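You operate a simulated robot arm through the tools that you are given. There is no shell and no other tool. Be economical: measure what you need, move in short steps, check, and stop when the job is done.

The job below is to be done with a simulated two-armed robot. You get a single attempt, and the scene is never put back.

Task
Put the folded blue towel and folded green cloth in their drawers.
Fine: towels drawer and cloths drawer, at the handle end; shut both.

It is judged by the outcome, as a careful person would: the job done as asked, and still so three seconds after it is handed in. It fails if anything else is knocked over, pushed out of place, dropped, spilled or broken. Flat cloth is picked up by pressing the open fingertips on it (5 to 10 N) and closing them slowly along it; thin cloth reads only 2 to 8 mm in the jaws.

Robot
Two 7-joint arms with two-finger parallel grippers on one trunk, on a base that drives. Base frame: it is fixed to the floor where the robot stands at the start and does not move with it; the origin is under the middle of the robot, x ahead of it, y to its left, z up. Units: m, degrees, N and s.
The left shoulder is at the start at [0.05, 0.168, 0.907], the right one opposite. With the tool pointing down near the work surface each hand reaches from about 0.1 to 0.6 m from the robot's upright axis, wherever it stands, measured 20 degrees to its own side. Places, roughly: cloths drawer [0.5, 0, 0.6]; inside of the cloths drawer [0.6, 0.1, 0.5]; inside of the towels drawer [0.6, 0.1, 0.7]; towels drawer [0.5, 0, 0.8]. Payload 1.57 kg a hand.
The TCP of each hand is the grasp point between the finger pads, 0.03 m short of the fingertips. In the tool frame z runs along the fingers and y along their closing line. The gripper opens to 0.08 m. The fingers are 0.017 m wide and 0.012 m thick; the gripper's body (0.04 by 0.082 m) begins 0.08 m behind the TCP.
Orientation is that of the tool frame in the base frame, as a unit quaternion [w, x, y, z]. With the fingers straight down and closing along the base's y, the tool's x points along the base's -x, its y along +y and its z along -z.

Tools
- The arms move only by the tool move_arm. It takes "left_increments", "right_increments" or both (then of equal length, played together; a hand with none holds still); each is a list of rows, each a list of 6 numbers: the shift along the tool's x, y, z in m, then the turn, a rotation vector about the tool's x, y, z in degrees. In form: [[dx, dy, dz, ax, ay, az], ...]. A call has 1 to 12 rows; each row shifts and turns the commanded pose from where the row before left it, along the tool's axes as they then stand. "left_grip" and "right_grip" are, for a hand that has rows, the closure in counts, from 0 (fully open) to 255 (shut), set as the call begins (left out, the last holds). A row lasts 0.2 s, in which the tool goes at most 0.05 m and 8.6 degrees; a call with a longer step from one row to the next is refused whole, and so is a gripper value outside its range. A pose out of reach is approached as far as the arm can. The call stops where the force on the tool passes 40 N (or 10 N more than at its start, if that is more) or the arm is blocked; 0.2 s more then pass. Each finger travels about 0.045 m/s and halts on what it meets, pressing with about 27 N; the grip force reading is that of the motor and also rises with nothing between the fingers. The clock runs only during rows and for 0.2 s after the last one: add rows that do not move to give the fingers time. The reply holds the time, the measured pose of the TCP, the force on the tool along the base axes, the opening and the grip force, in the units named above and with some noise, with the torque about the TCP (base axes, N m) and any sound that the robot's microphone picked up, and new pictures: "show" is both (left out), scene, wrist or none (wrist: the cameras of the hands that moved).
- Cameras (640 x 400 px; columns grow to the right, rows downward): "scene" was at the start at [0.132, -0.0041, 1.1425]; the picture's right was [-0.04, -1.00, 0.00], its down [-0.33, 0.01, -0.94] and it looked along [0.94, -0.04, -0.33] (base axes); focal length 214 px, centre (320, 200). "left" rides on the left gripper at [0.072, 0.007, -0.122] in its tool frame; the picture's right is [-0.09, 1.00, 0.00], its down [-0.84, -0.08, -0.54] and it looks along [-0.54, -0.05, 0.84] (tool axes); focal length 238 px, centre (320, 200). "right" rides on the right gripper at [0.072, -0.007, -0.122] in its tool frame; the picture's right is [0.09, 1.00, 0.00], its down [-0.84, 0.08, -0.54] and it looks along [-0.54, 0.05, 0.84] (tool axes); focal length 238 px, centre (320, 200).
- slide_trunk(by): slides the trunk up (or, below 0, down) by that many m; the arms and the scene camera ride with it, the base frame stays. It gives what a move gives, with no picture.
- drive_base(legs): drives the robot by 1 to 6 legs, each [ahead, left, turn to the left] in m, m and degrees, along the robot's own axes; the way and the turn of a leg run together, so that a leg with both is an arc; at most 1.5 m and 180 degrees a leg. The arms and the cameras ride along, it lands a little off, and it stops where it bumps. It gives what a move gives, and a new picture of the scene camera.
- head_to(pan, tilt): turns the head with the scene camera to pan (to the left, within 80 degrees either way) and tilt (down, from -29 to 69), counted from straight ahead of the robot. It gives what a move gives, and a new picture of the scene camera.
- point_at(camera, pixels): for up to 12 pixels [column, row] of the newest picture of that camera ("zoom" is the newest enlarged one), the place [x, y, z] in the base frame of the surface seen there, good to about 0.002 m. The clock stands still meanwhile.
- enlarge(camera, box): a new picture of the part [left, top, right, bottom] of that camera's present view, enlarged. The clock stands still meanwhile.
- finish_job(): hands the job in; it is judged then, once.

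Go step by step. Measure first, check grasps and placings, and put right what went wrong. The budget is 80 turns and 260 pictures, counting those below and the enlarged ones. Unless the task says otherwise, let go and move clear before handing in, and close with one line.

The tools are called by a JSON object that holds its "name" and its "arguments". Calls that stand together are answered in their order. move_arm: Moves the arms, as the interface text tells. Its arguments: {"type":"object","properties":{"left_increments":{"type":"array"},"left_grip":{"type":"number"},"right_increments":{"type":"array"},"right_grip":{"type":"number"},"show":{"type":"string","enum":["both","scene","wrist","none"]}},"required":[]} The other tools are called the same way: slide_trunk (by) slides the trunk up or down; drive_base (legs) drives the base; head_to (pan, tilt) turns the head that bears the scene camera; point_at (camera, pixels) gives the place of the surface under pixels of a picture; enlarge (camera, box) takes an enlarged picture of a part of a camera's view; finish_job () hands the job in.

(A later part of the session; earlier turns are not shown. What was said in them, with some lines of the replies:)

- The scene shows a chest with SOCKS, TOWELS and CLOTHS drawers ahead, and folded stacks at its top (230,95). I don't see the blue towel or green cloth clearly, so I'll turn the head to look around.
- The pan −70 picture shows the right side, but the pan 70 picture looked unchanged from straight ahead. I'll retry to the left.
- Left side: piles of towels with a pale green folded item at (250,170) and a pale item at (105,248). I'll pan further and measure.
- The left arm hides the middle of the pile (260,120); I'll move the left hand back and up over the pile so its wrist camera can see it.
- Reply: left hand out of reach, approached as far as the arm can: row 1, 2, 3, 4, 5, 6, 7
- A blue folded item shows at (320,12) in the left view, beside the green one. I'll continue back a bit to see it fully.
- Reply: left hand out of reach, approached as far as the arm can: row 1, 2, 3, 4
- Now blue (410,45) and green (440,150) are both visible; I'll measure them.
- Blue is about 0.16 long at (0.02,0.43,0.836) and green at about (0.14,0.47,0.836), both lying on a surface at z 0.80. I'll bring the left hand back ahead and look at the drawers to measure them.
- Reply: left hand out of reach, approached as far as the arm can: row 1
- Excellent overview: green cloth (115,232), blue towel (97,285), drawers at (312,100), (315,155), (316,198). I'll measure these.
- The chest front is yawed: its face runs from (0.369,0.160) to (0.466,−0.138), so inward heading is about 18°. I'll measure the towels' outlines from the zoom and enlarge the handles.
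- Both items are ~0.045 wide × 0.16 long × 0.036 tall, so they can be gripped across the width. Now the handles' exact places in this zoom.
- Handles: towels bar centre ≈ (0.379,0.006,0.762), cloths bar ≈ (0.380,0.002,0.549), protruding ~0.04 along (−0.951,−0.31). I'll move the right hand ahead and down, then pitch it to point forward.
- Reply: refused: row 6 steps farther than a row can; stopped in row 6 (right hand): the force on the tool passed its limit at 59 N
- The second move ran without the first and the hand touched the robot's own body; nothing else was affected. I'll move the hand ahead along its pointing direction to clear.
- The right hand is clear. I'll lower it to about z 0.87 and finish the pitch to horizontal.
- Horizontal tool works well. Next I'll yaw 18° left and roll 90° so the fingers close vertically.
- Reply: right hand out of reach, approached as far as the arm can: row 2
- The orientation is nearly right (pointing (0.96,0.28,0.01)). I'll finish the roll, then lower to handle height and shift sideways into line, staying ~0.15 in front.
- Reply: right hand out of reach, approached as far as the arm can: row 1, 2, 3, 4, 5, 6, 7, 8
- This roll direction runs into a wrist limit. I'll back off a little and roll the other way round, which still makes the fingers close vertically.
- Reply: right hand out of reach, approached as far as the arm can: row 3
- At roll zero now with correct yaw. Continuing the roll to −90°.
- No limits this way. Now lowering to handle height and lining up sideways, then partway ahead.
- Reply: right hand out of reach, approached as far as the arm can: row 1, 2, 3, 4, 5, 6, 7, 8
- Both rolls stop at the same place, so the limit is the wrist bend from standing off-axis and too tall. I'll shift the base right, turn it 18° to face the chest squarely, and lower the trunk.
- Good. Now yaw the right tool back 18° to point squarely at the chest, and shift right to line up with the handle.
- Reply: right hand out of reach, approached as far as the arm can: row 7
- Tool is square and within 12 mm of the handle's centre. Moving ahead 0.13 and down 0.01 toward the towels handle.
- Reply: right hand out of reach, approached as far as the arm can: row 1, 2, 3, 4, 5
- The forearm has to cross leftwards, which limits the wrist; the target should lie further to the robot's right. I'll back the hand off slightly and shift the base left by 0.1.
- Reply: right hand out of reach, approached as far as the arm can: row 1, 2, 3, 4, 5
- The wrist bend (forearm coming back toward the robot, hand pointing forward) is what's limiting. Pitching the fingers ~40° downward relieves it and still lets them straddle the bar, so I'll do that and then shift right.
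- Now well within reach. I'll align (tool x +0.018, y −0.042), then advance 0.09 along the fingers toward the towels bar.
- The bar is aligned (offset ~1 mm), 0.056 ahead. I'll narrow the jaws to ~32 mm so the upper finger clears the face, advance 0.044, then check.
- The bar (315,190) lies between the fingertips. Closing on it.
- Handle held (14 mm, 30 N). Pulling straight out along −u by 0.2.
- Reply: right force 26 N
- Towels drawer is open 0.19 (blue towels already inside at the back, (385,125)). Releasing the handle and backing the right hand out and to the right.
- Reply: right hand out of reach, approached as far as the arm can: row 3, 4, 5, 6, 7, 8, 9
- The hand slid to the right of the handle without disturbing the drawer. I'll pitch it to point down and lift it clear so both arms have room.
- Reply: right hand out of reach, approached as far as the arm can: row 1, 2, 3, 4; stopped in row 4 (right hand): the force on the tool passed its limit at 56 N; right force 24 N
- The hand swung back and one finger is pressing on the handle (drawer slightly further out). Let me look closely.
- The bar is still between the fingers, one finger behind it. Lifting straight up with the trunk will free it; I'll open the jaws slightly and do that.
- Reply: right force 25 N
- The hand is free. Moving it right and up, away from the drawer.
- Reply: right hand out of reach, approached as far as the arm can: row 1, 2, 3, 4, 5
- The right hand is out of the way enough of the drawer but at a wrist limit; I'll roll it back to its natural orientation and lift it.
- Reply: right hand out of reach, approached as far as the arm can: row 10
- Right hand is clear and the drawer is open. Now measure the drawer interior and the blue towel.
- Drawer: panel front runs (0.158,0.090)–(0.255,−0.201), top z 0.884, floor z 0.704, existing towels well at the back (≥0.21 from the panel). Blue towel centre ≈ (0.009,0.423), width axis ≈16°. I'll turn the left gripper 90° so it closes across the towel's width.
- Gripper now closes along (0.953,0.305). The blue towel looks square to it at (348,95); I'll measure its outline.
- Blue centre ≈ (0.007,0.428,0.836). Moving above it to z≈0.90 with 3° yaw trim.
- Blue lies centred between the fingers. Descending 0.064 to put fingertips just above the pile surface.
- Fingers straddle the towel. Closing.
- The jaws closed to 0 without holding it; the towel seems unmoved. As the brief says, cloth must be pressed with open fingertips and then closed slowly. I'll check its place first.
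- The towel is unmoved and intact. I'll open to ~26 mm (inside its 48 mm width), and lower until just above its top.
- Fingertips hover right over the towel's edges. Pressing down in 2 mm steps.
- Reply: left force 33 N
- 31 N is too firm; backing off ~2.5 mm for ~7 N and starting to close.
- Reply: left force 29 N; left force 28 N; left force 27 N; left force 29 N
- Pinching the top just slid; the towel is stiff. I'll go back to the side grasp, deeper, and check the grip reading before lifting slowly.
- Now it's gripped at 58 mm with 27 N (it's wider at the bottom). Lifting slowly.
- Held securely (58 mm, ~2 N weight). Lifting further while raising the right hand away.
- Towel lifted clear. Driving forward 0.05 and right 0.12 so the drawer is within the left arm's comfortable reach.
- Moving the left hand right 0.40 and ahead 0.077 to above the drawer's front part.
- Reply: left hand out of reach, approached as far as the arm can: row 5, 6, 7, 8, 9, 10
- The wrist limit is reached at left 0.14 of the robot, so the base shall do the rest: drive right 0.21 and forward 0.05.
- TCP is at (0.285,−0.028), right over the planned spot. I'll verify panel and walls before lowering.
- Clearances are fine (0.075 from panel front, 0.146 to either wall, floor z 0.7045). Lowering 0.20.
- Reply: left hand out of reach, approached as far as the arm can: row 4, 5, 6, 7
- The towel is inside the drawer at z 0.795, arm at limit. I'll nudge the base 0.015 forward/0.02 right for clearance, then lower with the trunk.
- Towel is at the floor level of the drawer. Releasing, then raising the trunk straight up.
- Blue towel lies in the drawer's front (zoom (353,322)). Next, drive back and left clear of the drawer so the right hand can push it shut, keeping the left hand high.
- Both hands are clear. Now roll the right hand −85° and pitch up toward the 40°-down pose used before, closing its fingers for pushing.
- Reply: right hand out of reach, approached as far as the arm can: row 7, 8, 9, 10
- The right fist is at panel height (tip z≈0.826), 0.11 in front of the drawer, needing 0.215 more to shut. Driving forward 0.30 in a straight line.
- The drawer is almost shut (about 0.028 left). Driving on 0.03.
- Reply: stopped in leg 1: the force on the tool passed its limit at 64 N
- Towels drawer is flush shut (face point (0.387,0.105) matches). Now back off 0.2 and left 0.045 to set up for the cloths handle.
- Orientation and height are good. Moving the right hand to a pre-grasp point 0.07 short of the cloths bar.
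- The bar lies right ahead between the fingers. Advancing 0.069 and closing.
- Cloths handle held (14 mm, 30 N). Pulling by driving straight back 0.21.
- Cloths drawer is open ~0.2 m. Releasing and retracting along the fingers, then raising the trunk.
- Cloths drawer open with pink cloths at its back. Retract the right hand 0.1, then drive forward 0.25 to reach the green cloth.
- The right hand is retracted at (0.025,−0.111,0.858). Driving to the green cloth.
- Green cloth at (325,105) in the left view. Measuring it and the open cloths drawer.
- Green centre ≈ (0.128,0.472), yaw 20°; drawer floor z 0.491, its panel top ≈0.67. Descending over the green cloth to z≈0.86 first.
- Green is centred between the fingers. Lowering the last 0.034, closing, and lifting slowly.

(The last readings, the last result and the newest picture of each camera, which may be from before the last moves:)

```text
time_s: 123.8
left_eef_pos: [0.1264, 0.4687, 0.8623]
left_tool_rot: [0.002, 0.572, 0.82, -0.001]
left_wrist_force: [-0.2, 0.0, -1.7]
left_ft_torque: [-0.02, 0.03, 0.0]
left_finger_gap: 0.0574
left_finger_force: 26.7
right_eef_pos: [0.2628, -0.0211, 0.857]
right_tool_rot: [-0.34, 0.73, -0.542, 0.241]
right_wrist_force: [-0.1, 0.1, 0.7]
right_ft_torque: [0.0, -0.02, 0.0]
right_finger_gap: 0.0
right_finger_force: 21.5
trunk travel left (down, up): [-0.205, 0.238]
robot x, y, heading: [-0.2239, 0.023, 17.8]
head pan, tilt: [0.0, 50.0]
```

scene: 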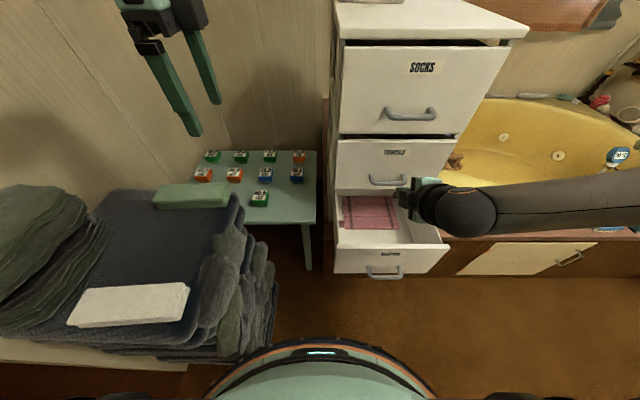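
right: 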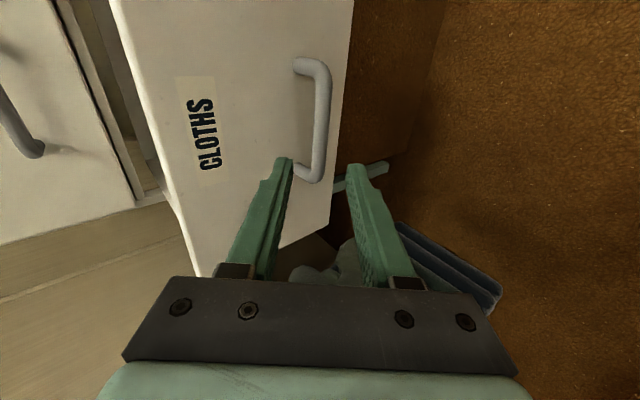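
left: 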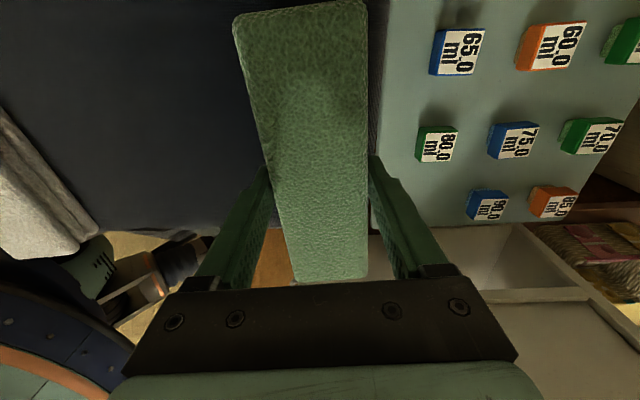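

Green cloth held (57 mm, ~1.8 N). Lifting it to z≈0.98 and drawing it in a bit, while raising the right arm clear for the drive.

{"name": "move_arm", "arguments": {"left_increments": [[0, 0, -0.03, 0, 0, 0], [0, 0, -0.03, 0, 0, 2], [-0.015, -0.007, -0.03, 0, 0, 0], [-0.025, -0.011, -0.02, 0, 0, 0], [-0.025, -0.011, -0.008, 0, 0, 0], [-0.025, -0.011, 0, 0, 0, 0]], "right_increments": [[0, -0.0229, -0.0194, 0, 0, 0], [0, -0.0229, -0.0194, 0, 0, 0], [0, -0.0229, -0.0194, 0, 0, 0], [0, -0.0229, -0.0194, 0, 0, 0], [0, -0.0229, -0.0194, 0, 0, 0], [0, -0.0229, -0.0194, 0, 0, 0]], "show": "scene"}}

```text
time_s: 125.2
left_eef_pos: [0.1204, 0.3717, 0.9791]
left_tool_rot: [0.002, 0.587, 0.81, -0.001]
left_wrist_force: [0.4, 0.4, -1.2]
left_ft_torque: [-0.03, 0.01, 0.0]
left_finger_gap: 0.0572
left_finger_force: 26.9
right_eef_pos: [0.2517, -0.0061, 1.0143]
right_tool_rot: [-0.342, 0.728, -0.543, 0.243]
right_wrist_force: [-0.6, -0.3, 0.3]
right_ft_torque: [0.01, 0.01, 0.01]
right_finger_gap: 0.0
right_finger_force: 21.1
right hand out of reach, approached as far as the arm can: row 5, 6
trunk travel left (down, up): [-0.205, 0.238]
robot x, y, heading: [-0.225, 0.0231, 17.9]
head pan, tilt: [0.0, 50.0]
```

scene: 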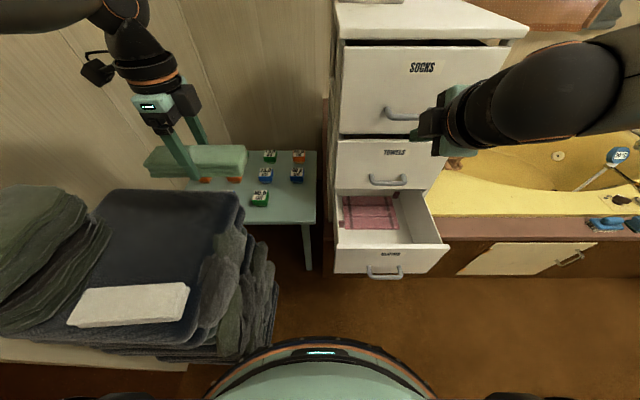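

Carrying well. Driving right 0.426 and forward 0.046, then lowering the trunk 0.2.

{"name": "drive_base", "arguments": {"legs": [[0, -0.426, 0], [0.046, 0, 0]]}}

{"name": "slide_trunk", "arguments": {"by": -0.19}}

{"name": "head_to", "arguments": {"pan": 15, "tilt": 55}}

```text
time_s: 130.0
left_eef_pos: [0.2958, -0.0246, 0.9778]
left_tool_rot: [0.001, 0.583, 0.813, -0.001]
left_wrist_force: [0.2, -0.3, -1.0]
left_ft_torque: [0.0, 0.03, 0.0]
left_finger_gap: 0.0575
left_finger_force: 27.2
right_eef_pos: [0.4301, -0.4012, 1.0145]
right_tool_rot: [-0.342, 0.731, -0.54, 0.24]
right_wrist_force: [-0.4, -0.1, 0.6]
right_ft_torque: [-0.01, -0.03, -0.05]
right_finger_gap: 0.0
right_finger_force: 21.1
trunk travel left (down, up): [-0.205, 0.238]
robot x, y, heading: [-0.0454, -0.3787, 18.5]
head pan, tilt: [0.0, 50.0]
```

scene: 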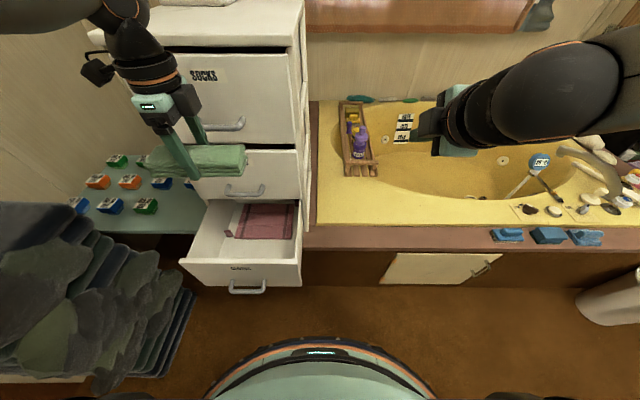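

```text
time_s: 132.1
left_eef_pos: [0.2945, -0.0246, 0.7885]
left_tool_rot: [0.002, 0.584, 0.812, -0.001]
left_wrist_force: [0.0, 0.2, -1.0]
left_ft_torque: [-0.02, 0.0, -0.03]
left_finger_gap: 0.0575
left_finger_force: 26.5
right_eef_pos: [0.4295, -0.4014, 0.8238]
right_tool_rot: [-0.343, 0.73, -0.539, 0.241]
right_wrist_force: [0.5, 0.2, 0.4]
right_ft_torque: [0.04, 0.01, -0.01]
right_finger_gap: 0.0
right_finger_force: 21.4
trunk travel left (down, up): [-0.015, 0.428]
robot x, y, heading: [-0.0455, -0.375, 18.2]
head pan, tilt: [0.0, 50.0]
```

```text
time_s: 132.9
left_eef_pos: [0.2948, -0.0254, 0.7894]
left_tool_rot: [0.002, 0.583, 0.812, 0.0]
left_wrist_force: [-0.7, -0.2, -0.8]
left_ft_torque: [0.03, 0.0, 0.02]
left_finger_gap: 0.0575
left_finger_force: 27.3
right_eef_pos: [0.4308, -0.4023, 0.8242]
right_tool_rot: [-0.344, 0.73, -0.54, 0.241]
right_wrist_force: [0.7, 0.2, 0.1]
right_ft_torque: [0.02, -0.01, 0.02]
right_finger_gap: 0.0
right_finger_force: 21.5
trunk travel left (down, up): [-0.015, 0.428]
robot x, y, heading: [-0.0398, -0.3763, 18.2]
head pan, tilt: [15.0, 55.0]
```

scene: 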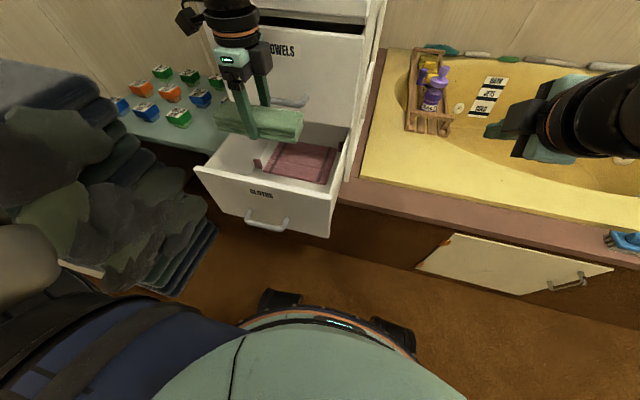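

The cloth hangs over the drawer's front part (TCP u 0.272, panel u 0.195). Verifying panel points and lowering 0.22.

{"name": "point_at", "arguments": {"camera": "scene", "pixels": [[198, 168], [330, 196], [214, 165], [325, 190], [270, 172], [300, 180]]}}

{"name": "move_arm", "arguments": {"left_increments": [[0, 0, 0.03, 0, 0, 0], [0, 0, 0.03, 0, 0, 0], [0, 0, 0.03, 0, 0, 0], [0, 0, 0.03, 0, 0, 0], [0, 0, 0.03, 0, 0, 0], [0, 0, 0.03, 0, 0, 0], [0, 0, 0.03, 0, 0, 0]]}}

```text
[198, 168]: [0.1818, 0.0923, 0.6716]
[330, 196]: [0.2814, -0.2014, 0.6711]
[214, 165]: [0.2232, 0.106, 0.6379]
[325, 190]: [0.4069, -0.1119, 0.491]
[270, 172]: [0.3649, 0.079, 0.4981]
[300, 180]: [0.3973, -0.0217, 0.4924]
```

```text
time_s: 134.5
left_eef_pos: [0.297, -0.0246, 0.5779]
left_tool_rot: [0.002, 0.584, 0.812, 0.0]
left_wrist_force: [-0.6, 0.0, -1.0]
left_ft_torque: [0.0, 0.01, 0.01]
left_finger_gap: 0.0573
left_finger_force: 27.3
right_eef_pos: [0.4305, -0.4009, 0.8238]
right_tool_rot: [-0.344, 0.73, -0.54, 0.24]
right_wrist_force: [0.7, 0.9, 0.2]
right_ft_torque: [0.0, 0.04, -0.01]
right_finger_gap: 0.0
right_finger_force: 21.9
trunk travel left (down, up): [-0.015, 0.428]
robot x, y, heading: [-0.0457, -0.3768, 18.6]
head pan, tilt: [15.0, 55.0]
```

scene: 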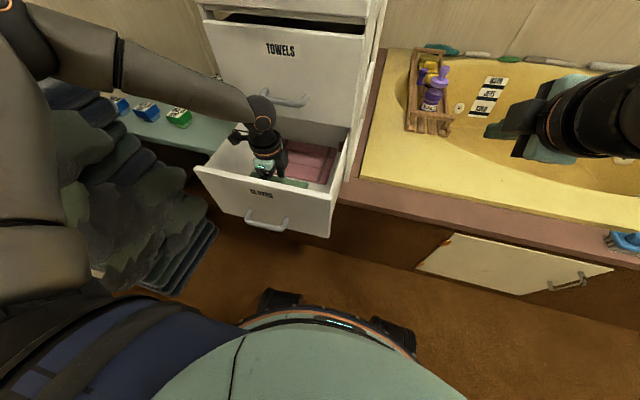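
left: 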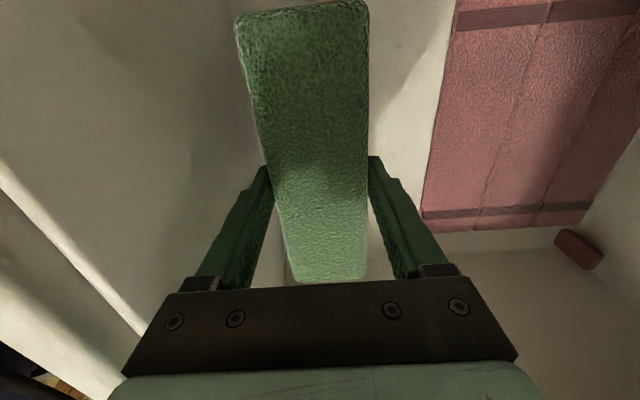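

Cloth is inside, on line. Lowering the final 0.049, releasing, and rising back up the same way.

{"name": "move_arm", "arguments": {"left_increments": [[0, 0, 0.02, 0, 0, 0], [0, 0, 0.015, 0, 0, 0], [0, 0, 0.008, 0, 0, 0], [0, 0, 0.006, 0, 0, 0]], "show": "none"}}

{"name": "move_arm", "arguments": {"left_increments": [[0, 0, 0, 0, 0, 0], [0, 0, 0, 0, 0, 0], [0, 0, 0, 0, 0, 0], [0, 0, -0.02, 0, 0, 0], [0, 0, -0.03, 0, 0, 0], [0, 0, -0.03, 0, 0, 0], [0, 0, -0.03, 0, 0, 0], [0, 0, -0.03, 0, 0, 0], [0, 0, -0.03, 0, 0, 0], [0, 0, -0.03, 0, 0, 0], [0, 0, -0.03, 0, 0, 0]], "left_grip": 0, "show": "both"}}

```text
time_s: 135.5
left_eef_pos: [0.2932, -0.0242, 0.5306]
left_tool_rot: [0.002, 0.584, 0.812, 0.0]
left_wrist_force: [1.2, 0.7, -0.4]
left_ft_torque: [-0.02, 0.0, -0.03]
left_finger_gap: 0.0574
left_finger_force: 26.7
left hand out of reach, approached as far as the arm can: row 4
right_eef_pos: [0.43, -0.4011, 0.8241]
right_tool_rot: [-0.343, 0.73, -0.54, 0.241]
right_wrist_force: [-0.3, -0.6, 0.1]
right_ft_torque: [0.01, 0.01, -0.04]
right_finger_gap: 0.0
right_finger_force: 21.3
trunk travel left (down, up): [-0.015, 0.428]
robot x, y, heading: [-0.0467, -0.3787, 18.3]
head pan, tilt: [15.0, 55.0]
```

```text
time_s: 137.9
left_eef_pos: [0.2944, -0.0255, 0.7616]
left_tool_rot: [0.002, 0.584, 0.812, -0.001]
left_wrist_force: [-0.2, -0.6, 0.3]
left_ft_torque: [-0.03, 0.0, 0.0]
left_finger_gap: 0.0801
left_finger_force: 0.1
right_eef_pos: [0.4302, -0.4022, 0.8239]
right_tool_rot: [-0.344, 0.73, -0.539, 0.241]
right_wrist_force: [0.4, -0.4, 0.0]
right_ft_torque: [-0.01, 0.01, -0.02]
right_finger_gap: 0.0
right_finger_force: 21.4
trunk travel left (down, up): [-0.015, 0.428]
robot x, y, heading: [-0.0429, -0.3777, 18.6]
head pan, tilt: [15.0, 55.0]
```

scene: 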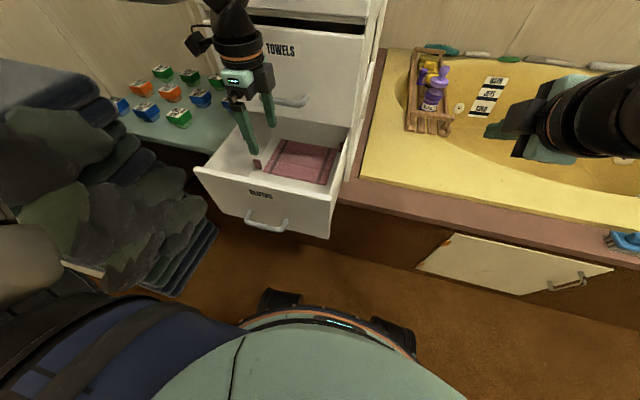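
left: 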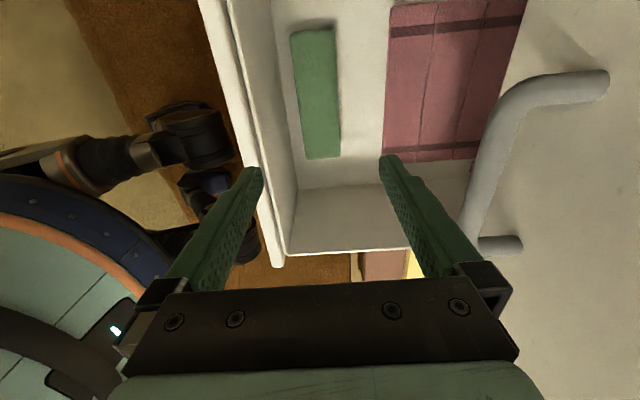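

The green cloth sits at the handle end (315,95 in left view). Raising the left hand, backing off 0.22, shifting left 0.38, and lowering the right fist to push height.

{"name": "move_arm", "arguments": {"left_increments": [[0, 0, -0.03, 0, 0, 0], [0, 0, -0.03, 0, 0, 0], [0, 0, -0.03, 0, 0, 0], [0, 0, -0.03, 0, 0, 0]], "show": "none"}}

{"name": "drive_base", "arguments": {"legs": [[-0.22, 0, 0], [0, 0.38, 0]]}}

{"name": "move_arm", "arguments": {"right_increments": [[0, 0.0229, 0.0194, 0, 0, 0], [0, 0.0229, 0.0194, 0, 0, 0], [0, 0.0229, 0.0194, 0, 0, 0], [0, 0.0229, 0.0194, 0, 0, 0], [0, 0.0229, 0.0194, 0, 0, 0], [0, 0.0229, 0.0194, 0, 0, 0]], "show": "scene"}}

```text
time_s: 138.9
left_eef_pos: [0.2934, -0.0238, 0.882]
left_tool_rot: [0.001, 0.584, 0.812, 0.0]
left_wrist_force: [0.6, 0.4, -0.5]
left_ft_torque: [-0.01, -0.03, 0.0]
left_finger_gap: 0.0799
left_finger_force: 0.0
right_eef_pos: [0.4298, -0.403, 0.8232]
right_tool_rot: [-0.344, 0.73, -0.539, 0.241]
right_wrist_force: [0.5, 0.2, -0.5]
right_ft_torque: [-0.03, 0.01, -0.03]
right_finger_gap: 0.0
right_finger_force: 21.6
trunk travel left (down, up): [-0.015, 0.428]
robot x, y, heading: [-0.0463, -0.3739, 18.4]
head pan, tilt: [15.0, 55.0]
```

```text
time_s: 144.0
left_eef_pos: [-0.032, 0.2658, 0.8828]
left_tool_rot: [0.001, 0.583, 0.813, -0.001]
left_wrist_force: [0.3, -0.4, -0.1]
left_ft_torque: [-0.01, 0.01, 0.0]
left_finger_gap: 0.0799
left_finger_force: 0.1
right_eef_pos: [0.1082, -0.1126, 0.8231]
right_tool_rot: [-0.344, 0.731, -0.538, 0.24]
right_wrist_force: [-0.2, 0.4, 0.3]
right_ft_torque: [-0.01, -0.01, 0.01]
right_finger_gap: 0.0001
right_finger_force: 21.0
trunk travel left (down, up): [-0.015, 0.428]
robot x, y, heading: [-0.3694, -0.0863, 18.6]
head pan, tilt: [15.0, 55.0]
```

scene: 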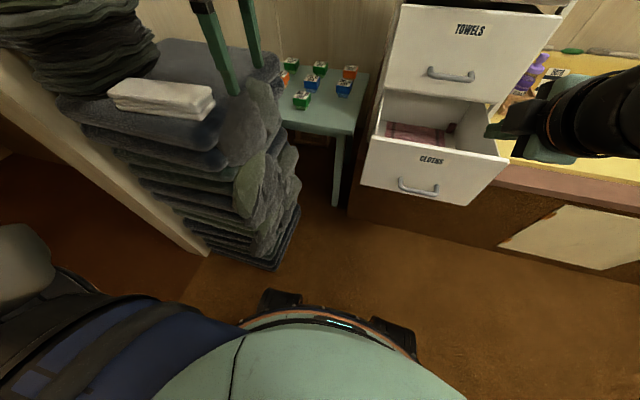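

```text
time_s: 145.4
left_eef_pos: [-0.0303, 0.2656, 0.8824]
left_tool_rot: [0.002, 0.583, 0.813, 0.0]
left_wrist_force: [-0.6, -0.2, 0.8]
left_ft_torque: [-0.01, -0.04, -0.02]
left_finger_gap: 0.0802
left_finger_force: 0.0
right_eef_pos: [0.1071, -0.1078, 0.6475]
right_tool_rot: [-0.344, 0.731, -0.538, 0.24]
right_wrist_force: [1.0, -0.3, -0.4]
right_ft_torque: [0.0, 0.01, 0.01]
right_finger_gap: 0.0002
right_finger_force: 21.4
trunk travel left (down, up): [-0.015, 0.428]
robot x, y, heading: [-0.3669, -0.0863, 18.6]
head pan, tilt: [15.0, 55.0]
```

scene: 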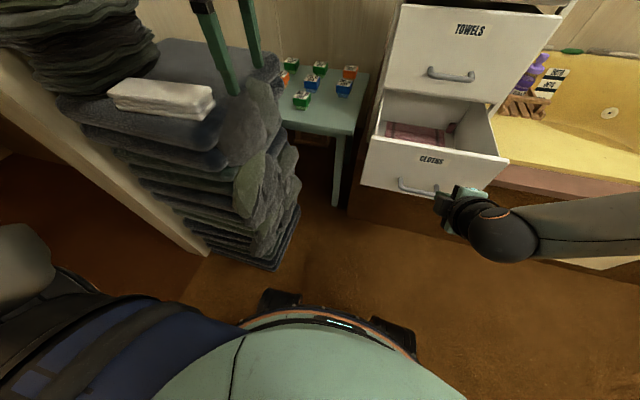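

The fist is aligned (tip z≈0.63, above the handle), gap 0.11, push 0.20. Driving forward 0.295 then 0.03 until it stops.

{"name": "drive_base", "arguments": {"legs": [[0.15, 0, 0], [0.14, 0, 0], [0.035, 0, 0]]}}

{"name": "enlarge", "arguments": {"camera": "scene", "box": [200, 0, 640, 280]}}

```text
time_s: 148.2
left_eef_pos: [0.258, 0.3655, 0.8815]
left_tool_rot: [0.001, 0.581, 0.814, 0.0]
left_wrist_force: [-0.2, 0.4, -0.3]
left_ft_torque: [0.0, 0.02, 0.02]
left_finger_gap: 0.0803
left_finger_force: 0.0
right_eef_pos: [0.3963, -0.0097, 0.6475]
right_tool_rot: [-0.344, 0.734, -0.536, 0.238]
right_wrist_force: [-5.4, -3.4, 5.4]
right_ft_torque: [-0.01, -0.11, -0.06]
right_finger_gap: 0.0
right_finger_force: 21.6
trunk travel left (down, up): [-0.015, 0.428]
robot x, y, heading: [-0.0753, 0.0176, 18.7]
head pan, tilt: [15.0, 55.0]
stopped in leg 3: the force on the tool passed its limit at 73 N (the readings are from after the stop); the commanded pose is now the measured one
```

scene: 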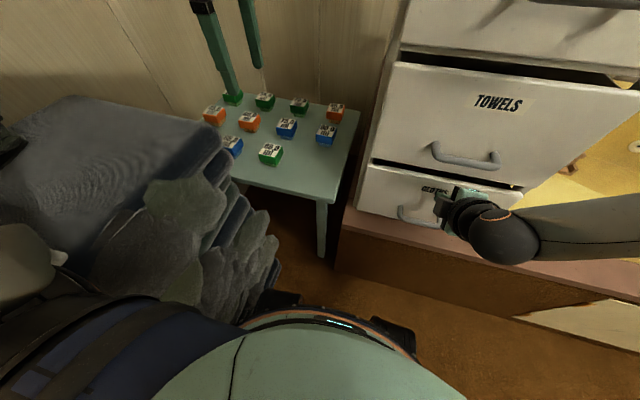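

```text
1.43 times, centred on (420, 140) of scene
```

zoom: 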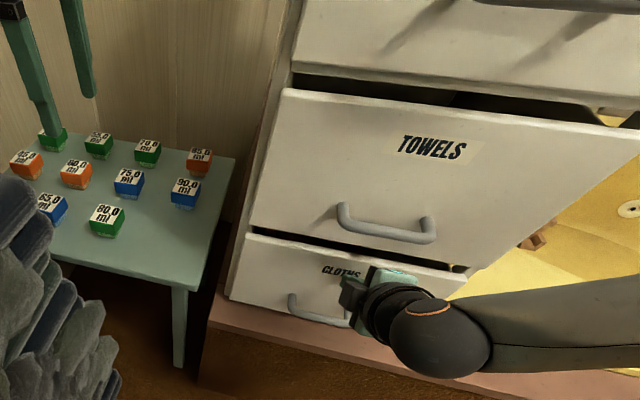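

The push stopped against the closed drawer. I'll back away 0.2 m and verify both fronts are flush.

{"name": "drive_base", "arguments": {"legs": [[-0.2, 0, 0]]}}

{"name": "head_to", "arguments": {"pan": 0, "tilt": 45}}

{"name": "enlarge", "arguments": {"camera": "scene", "box": [220, 0, 560, 240]}}

```text
time_s: 149.7
left_eef_pos: [0.0732, 0.303, 0.882]
left_tool_rot: [0.002, 0.579, 0.815, -0.001]
left_wrist_force: [0.1, 0.7, 0.1]
left_ft_torque: [-0.05, 0.0, 0.0]
left_finger_gap: 0.0799
left_finger_force: 0.0
right_eef_pos: [0.2092, -0.0699, 0.6454]
right_tool_rot: [-0.343, 0.735, -0.534, 0.237]
right_wrist_force: [-1.5, 0.5, -0.5]
right_ft_torque: [0.01, 0.03, 0.02]
right_finger_gap: 0.0002
right_finger_force: 21.4
trunk travel left (down, up): [-0.015, 0.428]
robot x, y, heading: [-0.2608, -0.0555, 19.1]
head pan, tilt: [15.0, 55.0]
```

scene: 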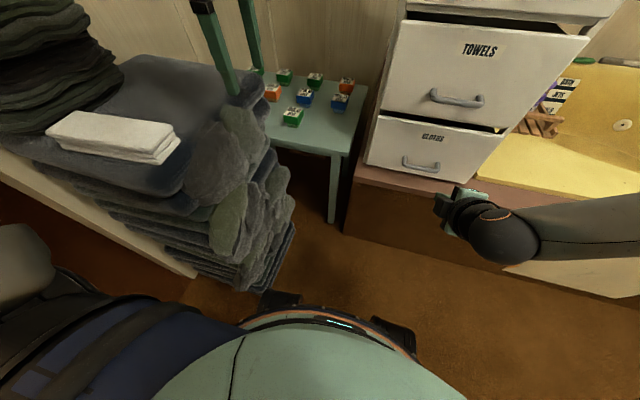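

```text
time_s: 150.5
left_eef_pos: [0.0727, 0.3036, 0.8817]
left_tool_rot: [0.002, 0.579, 0.815, -0.001]
left_wrist_force: [-0.6, -0.6, 0.2]
left_ft_torque: [-0.01, 0.02, -0.02]
left_finger_gap: 0.0799
left_finger_force: 0.2
right_eef_pos: [0.2111, -0.0702, 0.6464]
right_tool_rot: [-0.344, 0.734, -0.535, 0.238]
right_wrist_force: [0.6, -0.5, 0.7]
right_ft_torque: [0.0, 0.0, -0.01]
right_finger_gap: 0.0
right_finger_force: 21.6
trunk travel left (down, up): [-0.015, 0.428]
robot x, y, heading: [-0.2617, -0.0543, 19.0]
head pan, tilt: [0.0, 45.0]
```

scene: 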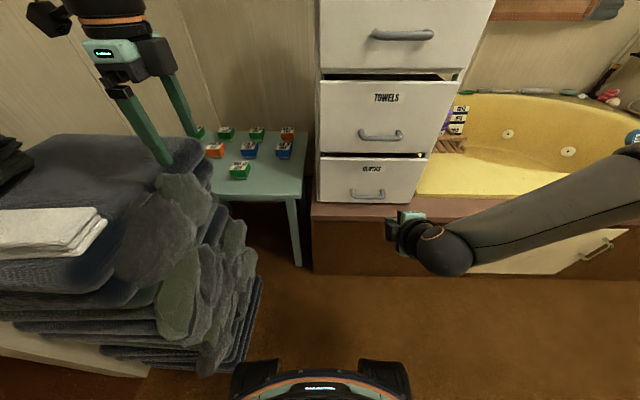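

```text
1.67 times, centred on (390, 120) of scene
```

zoom: 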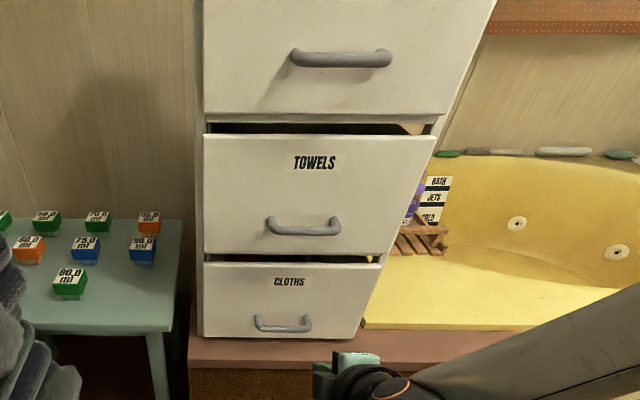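

Both fronts look shut. I'll measure to confirm that they are flush with their starting plane.

{"name": "point_at", "arguments": {"camera": "zoom", "pixels": [[220, 200], [400, 200], [220, 300], [345, 300], [220, 80], [430, 80]]}}

```text
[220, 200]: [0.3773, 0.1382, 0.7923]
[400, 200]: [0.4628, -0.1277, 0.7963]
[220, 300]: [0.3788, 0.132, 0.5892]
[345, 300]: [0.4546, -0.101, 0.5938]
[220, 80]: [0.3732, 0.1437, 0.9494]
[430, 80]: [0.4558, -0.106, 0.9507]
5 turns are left
```

Both drawer fronts match their closed plane to within 1–2 mm. Both hands are empty and clear, so I'm handing in.

{"name": "finish_job", "arguments": {}}

```text
The job is handed in.
```

The blue towel is in the towels drawer and the green cloth is in the cloths drawer, each at the handle end. Both drawers are shut, and I saw nothing else knocked or moved.
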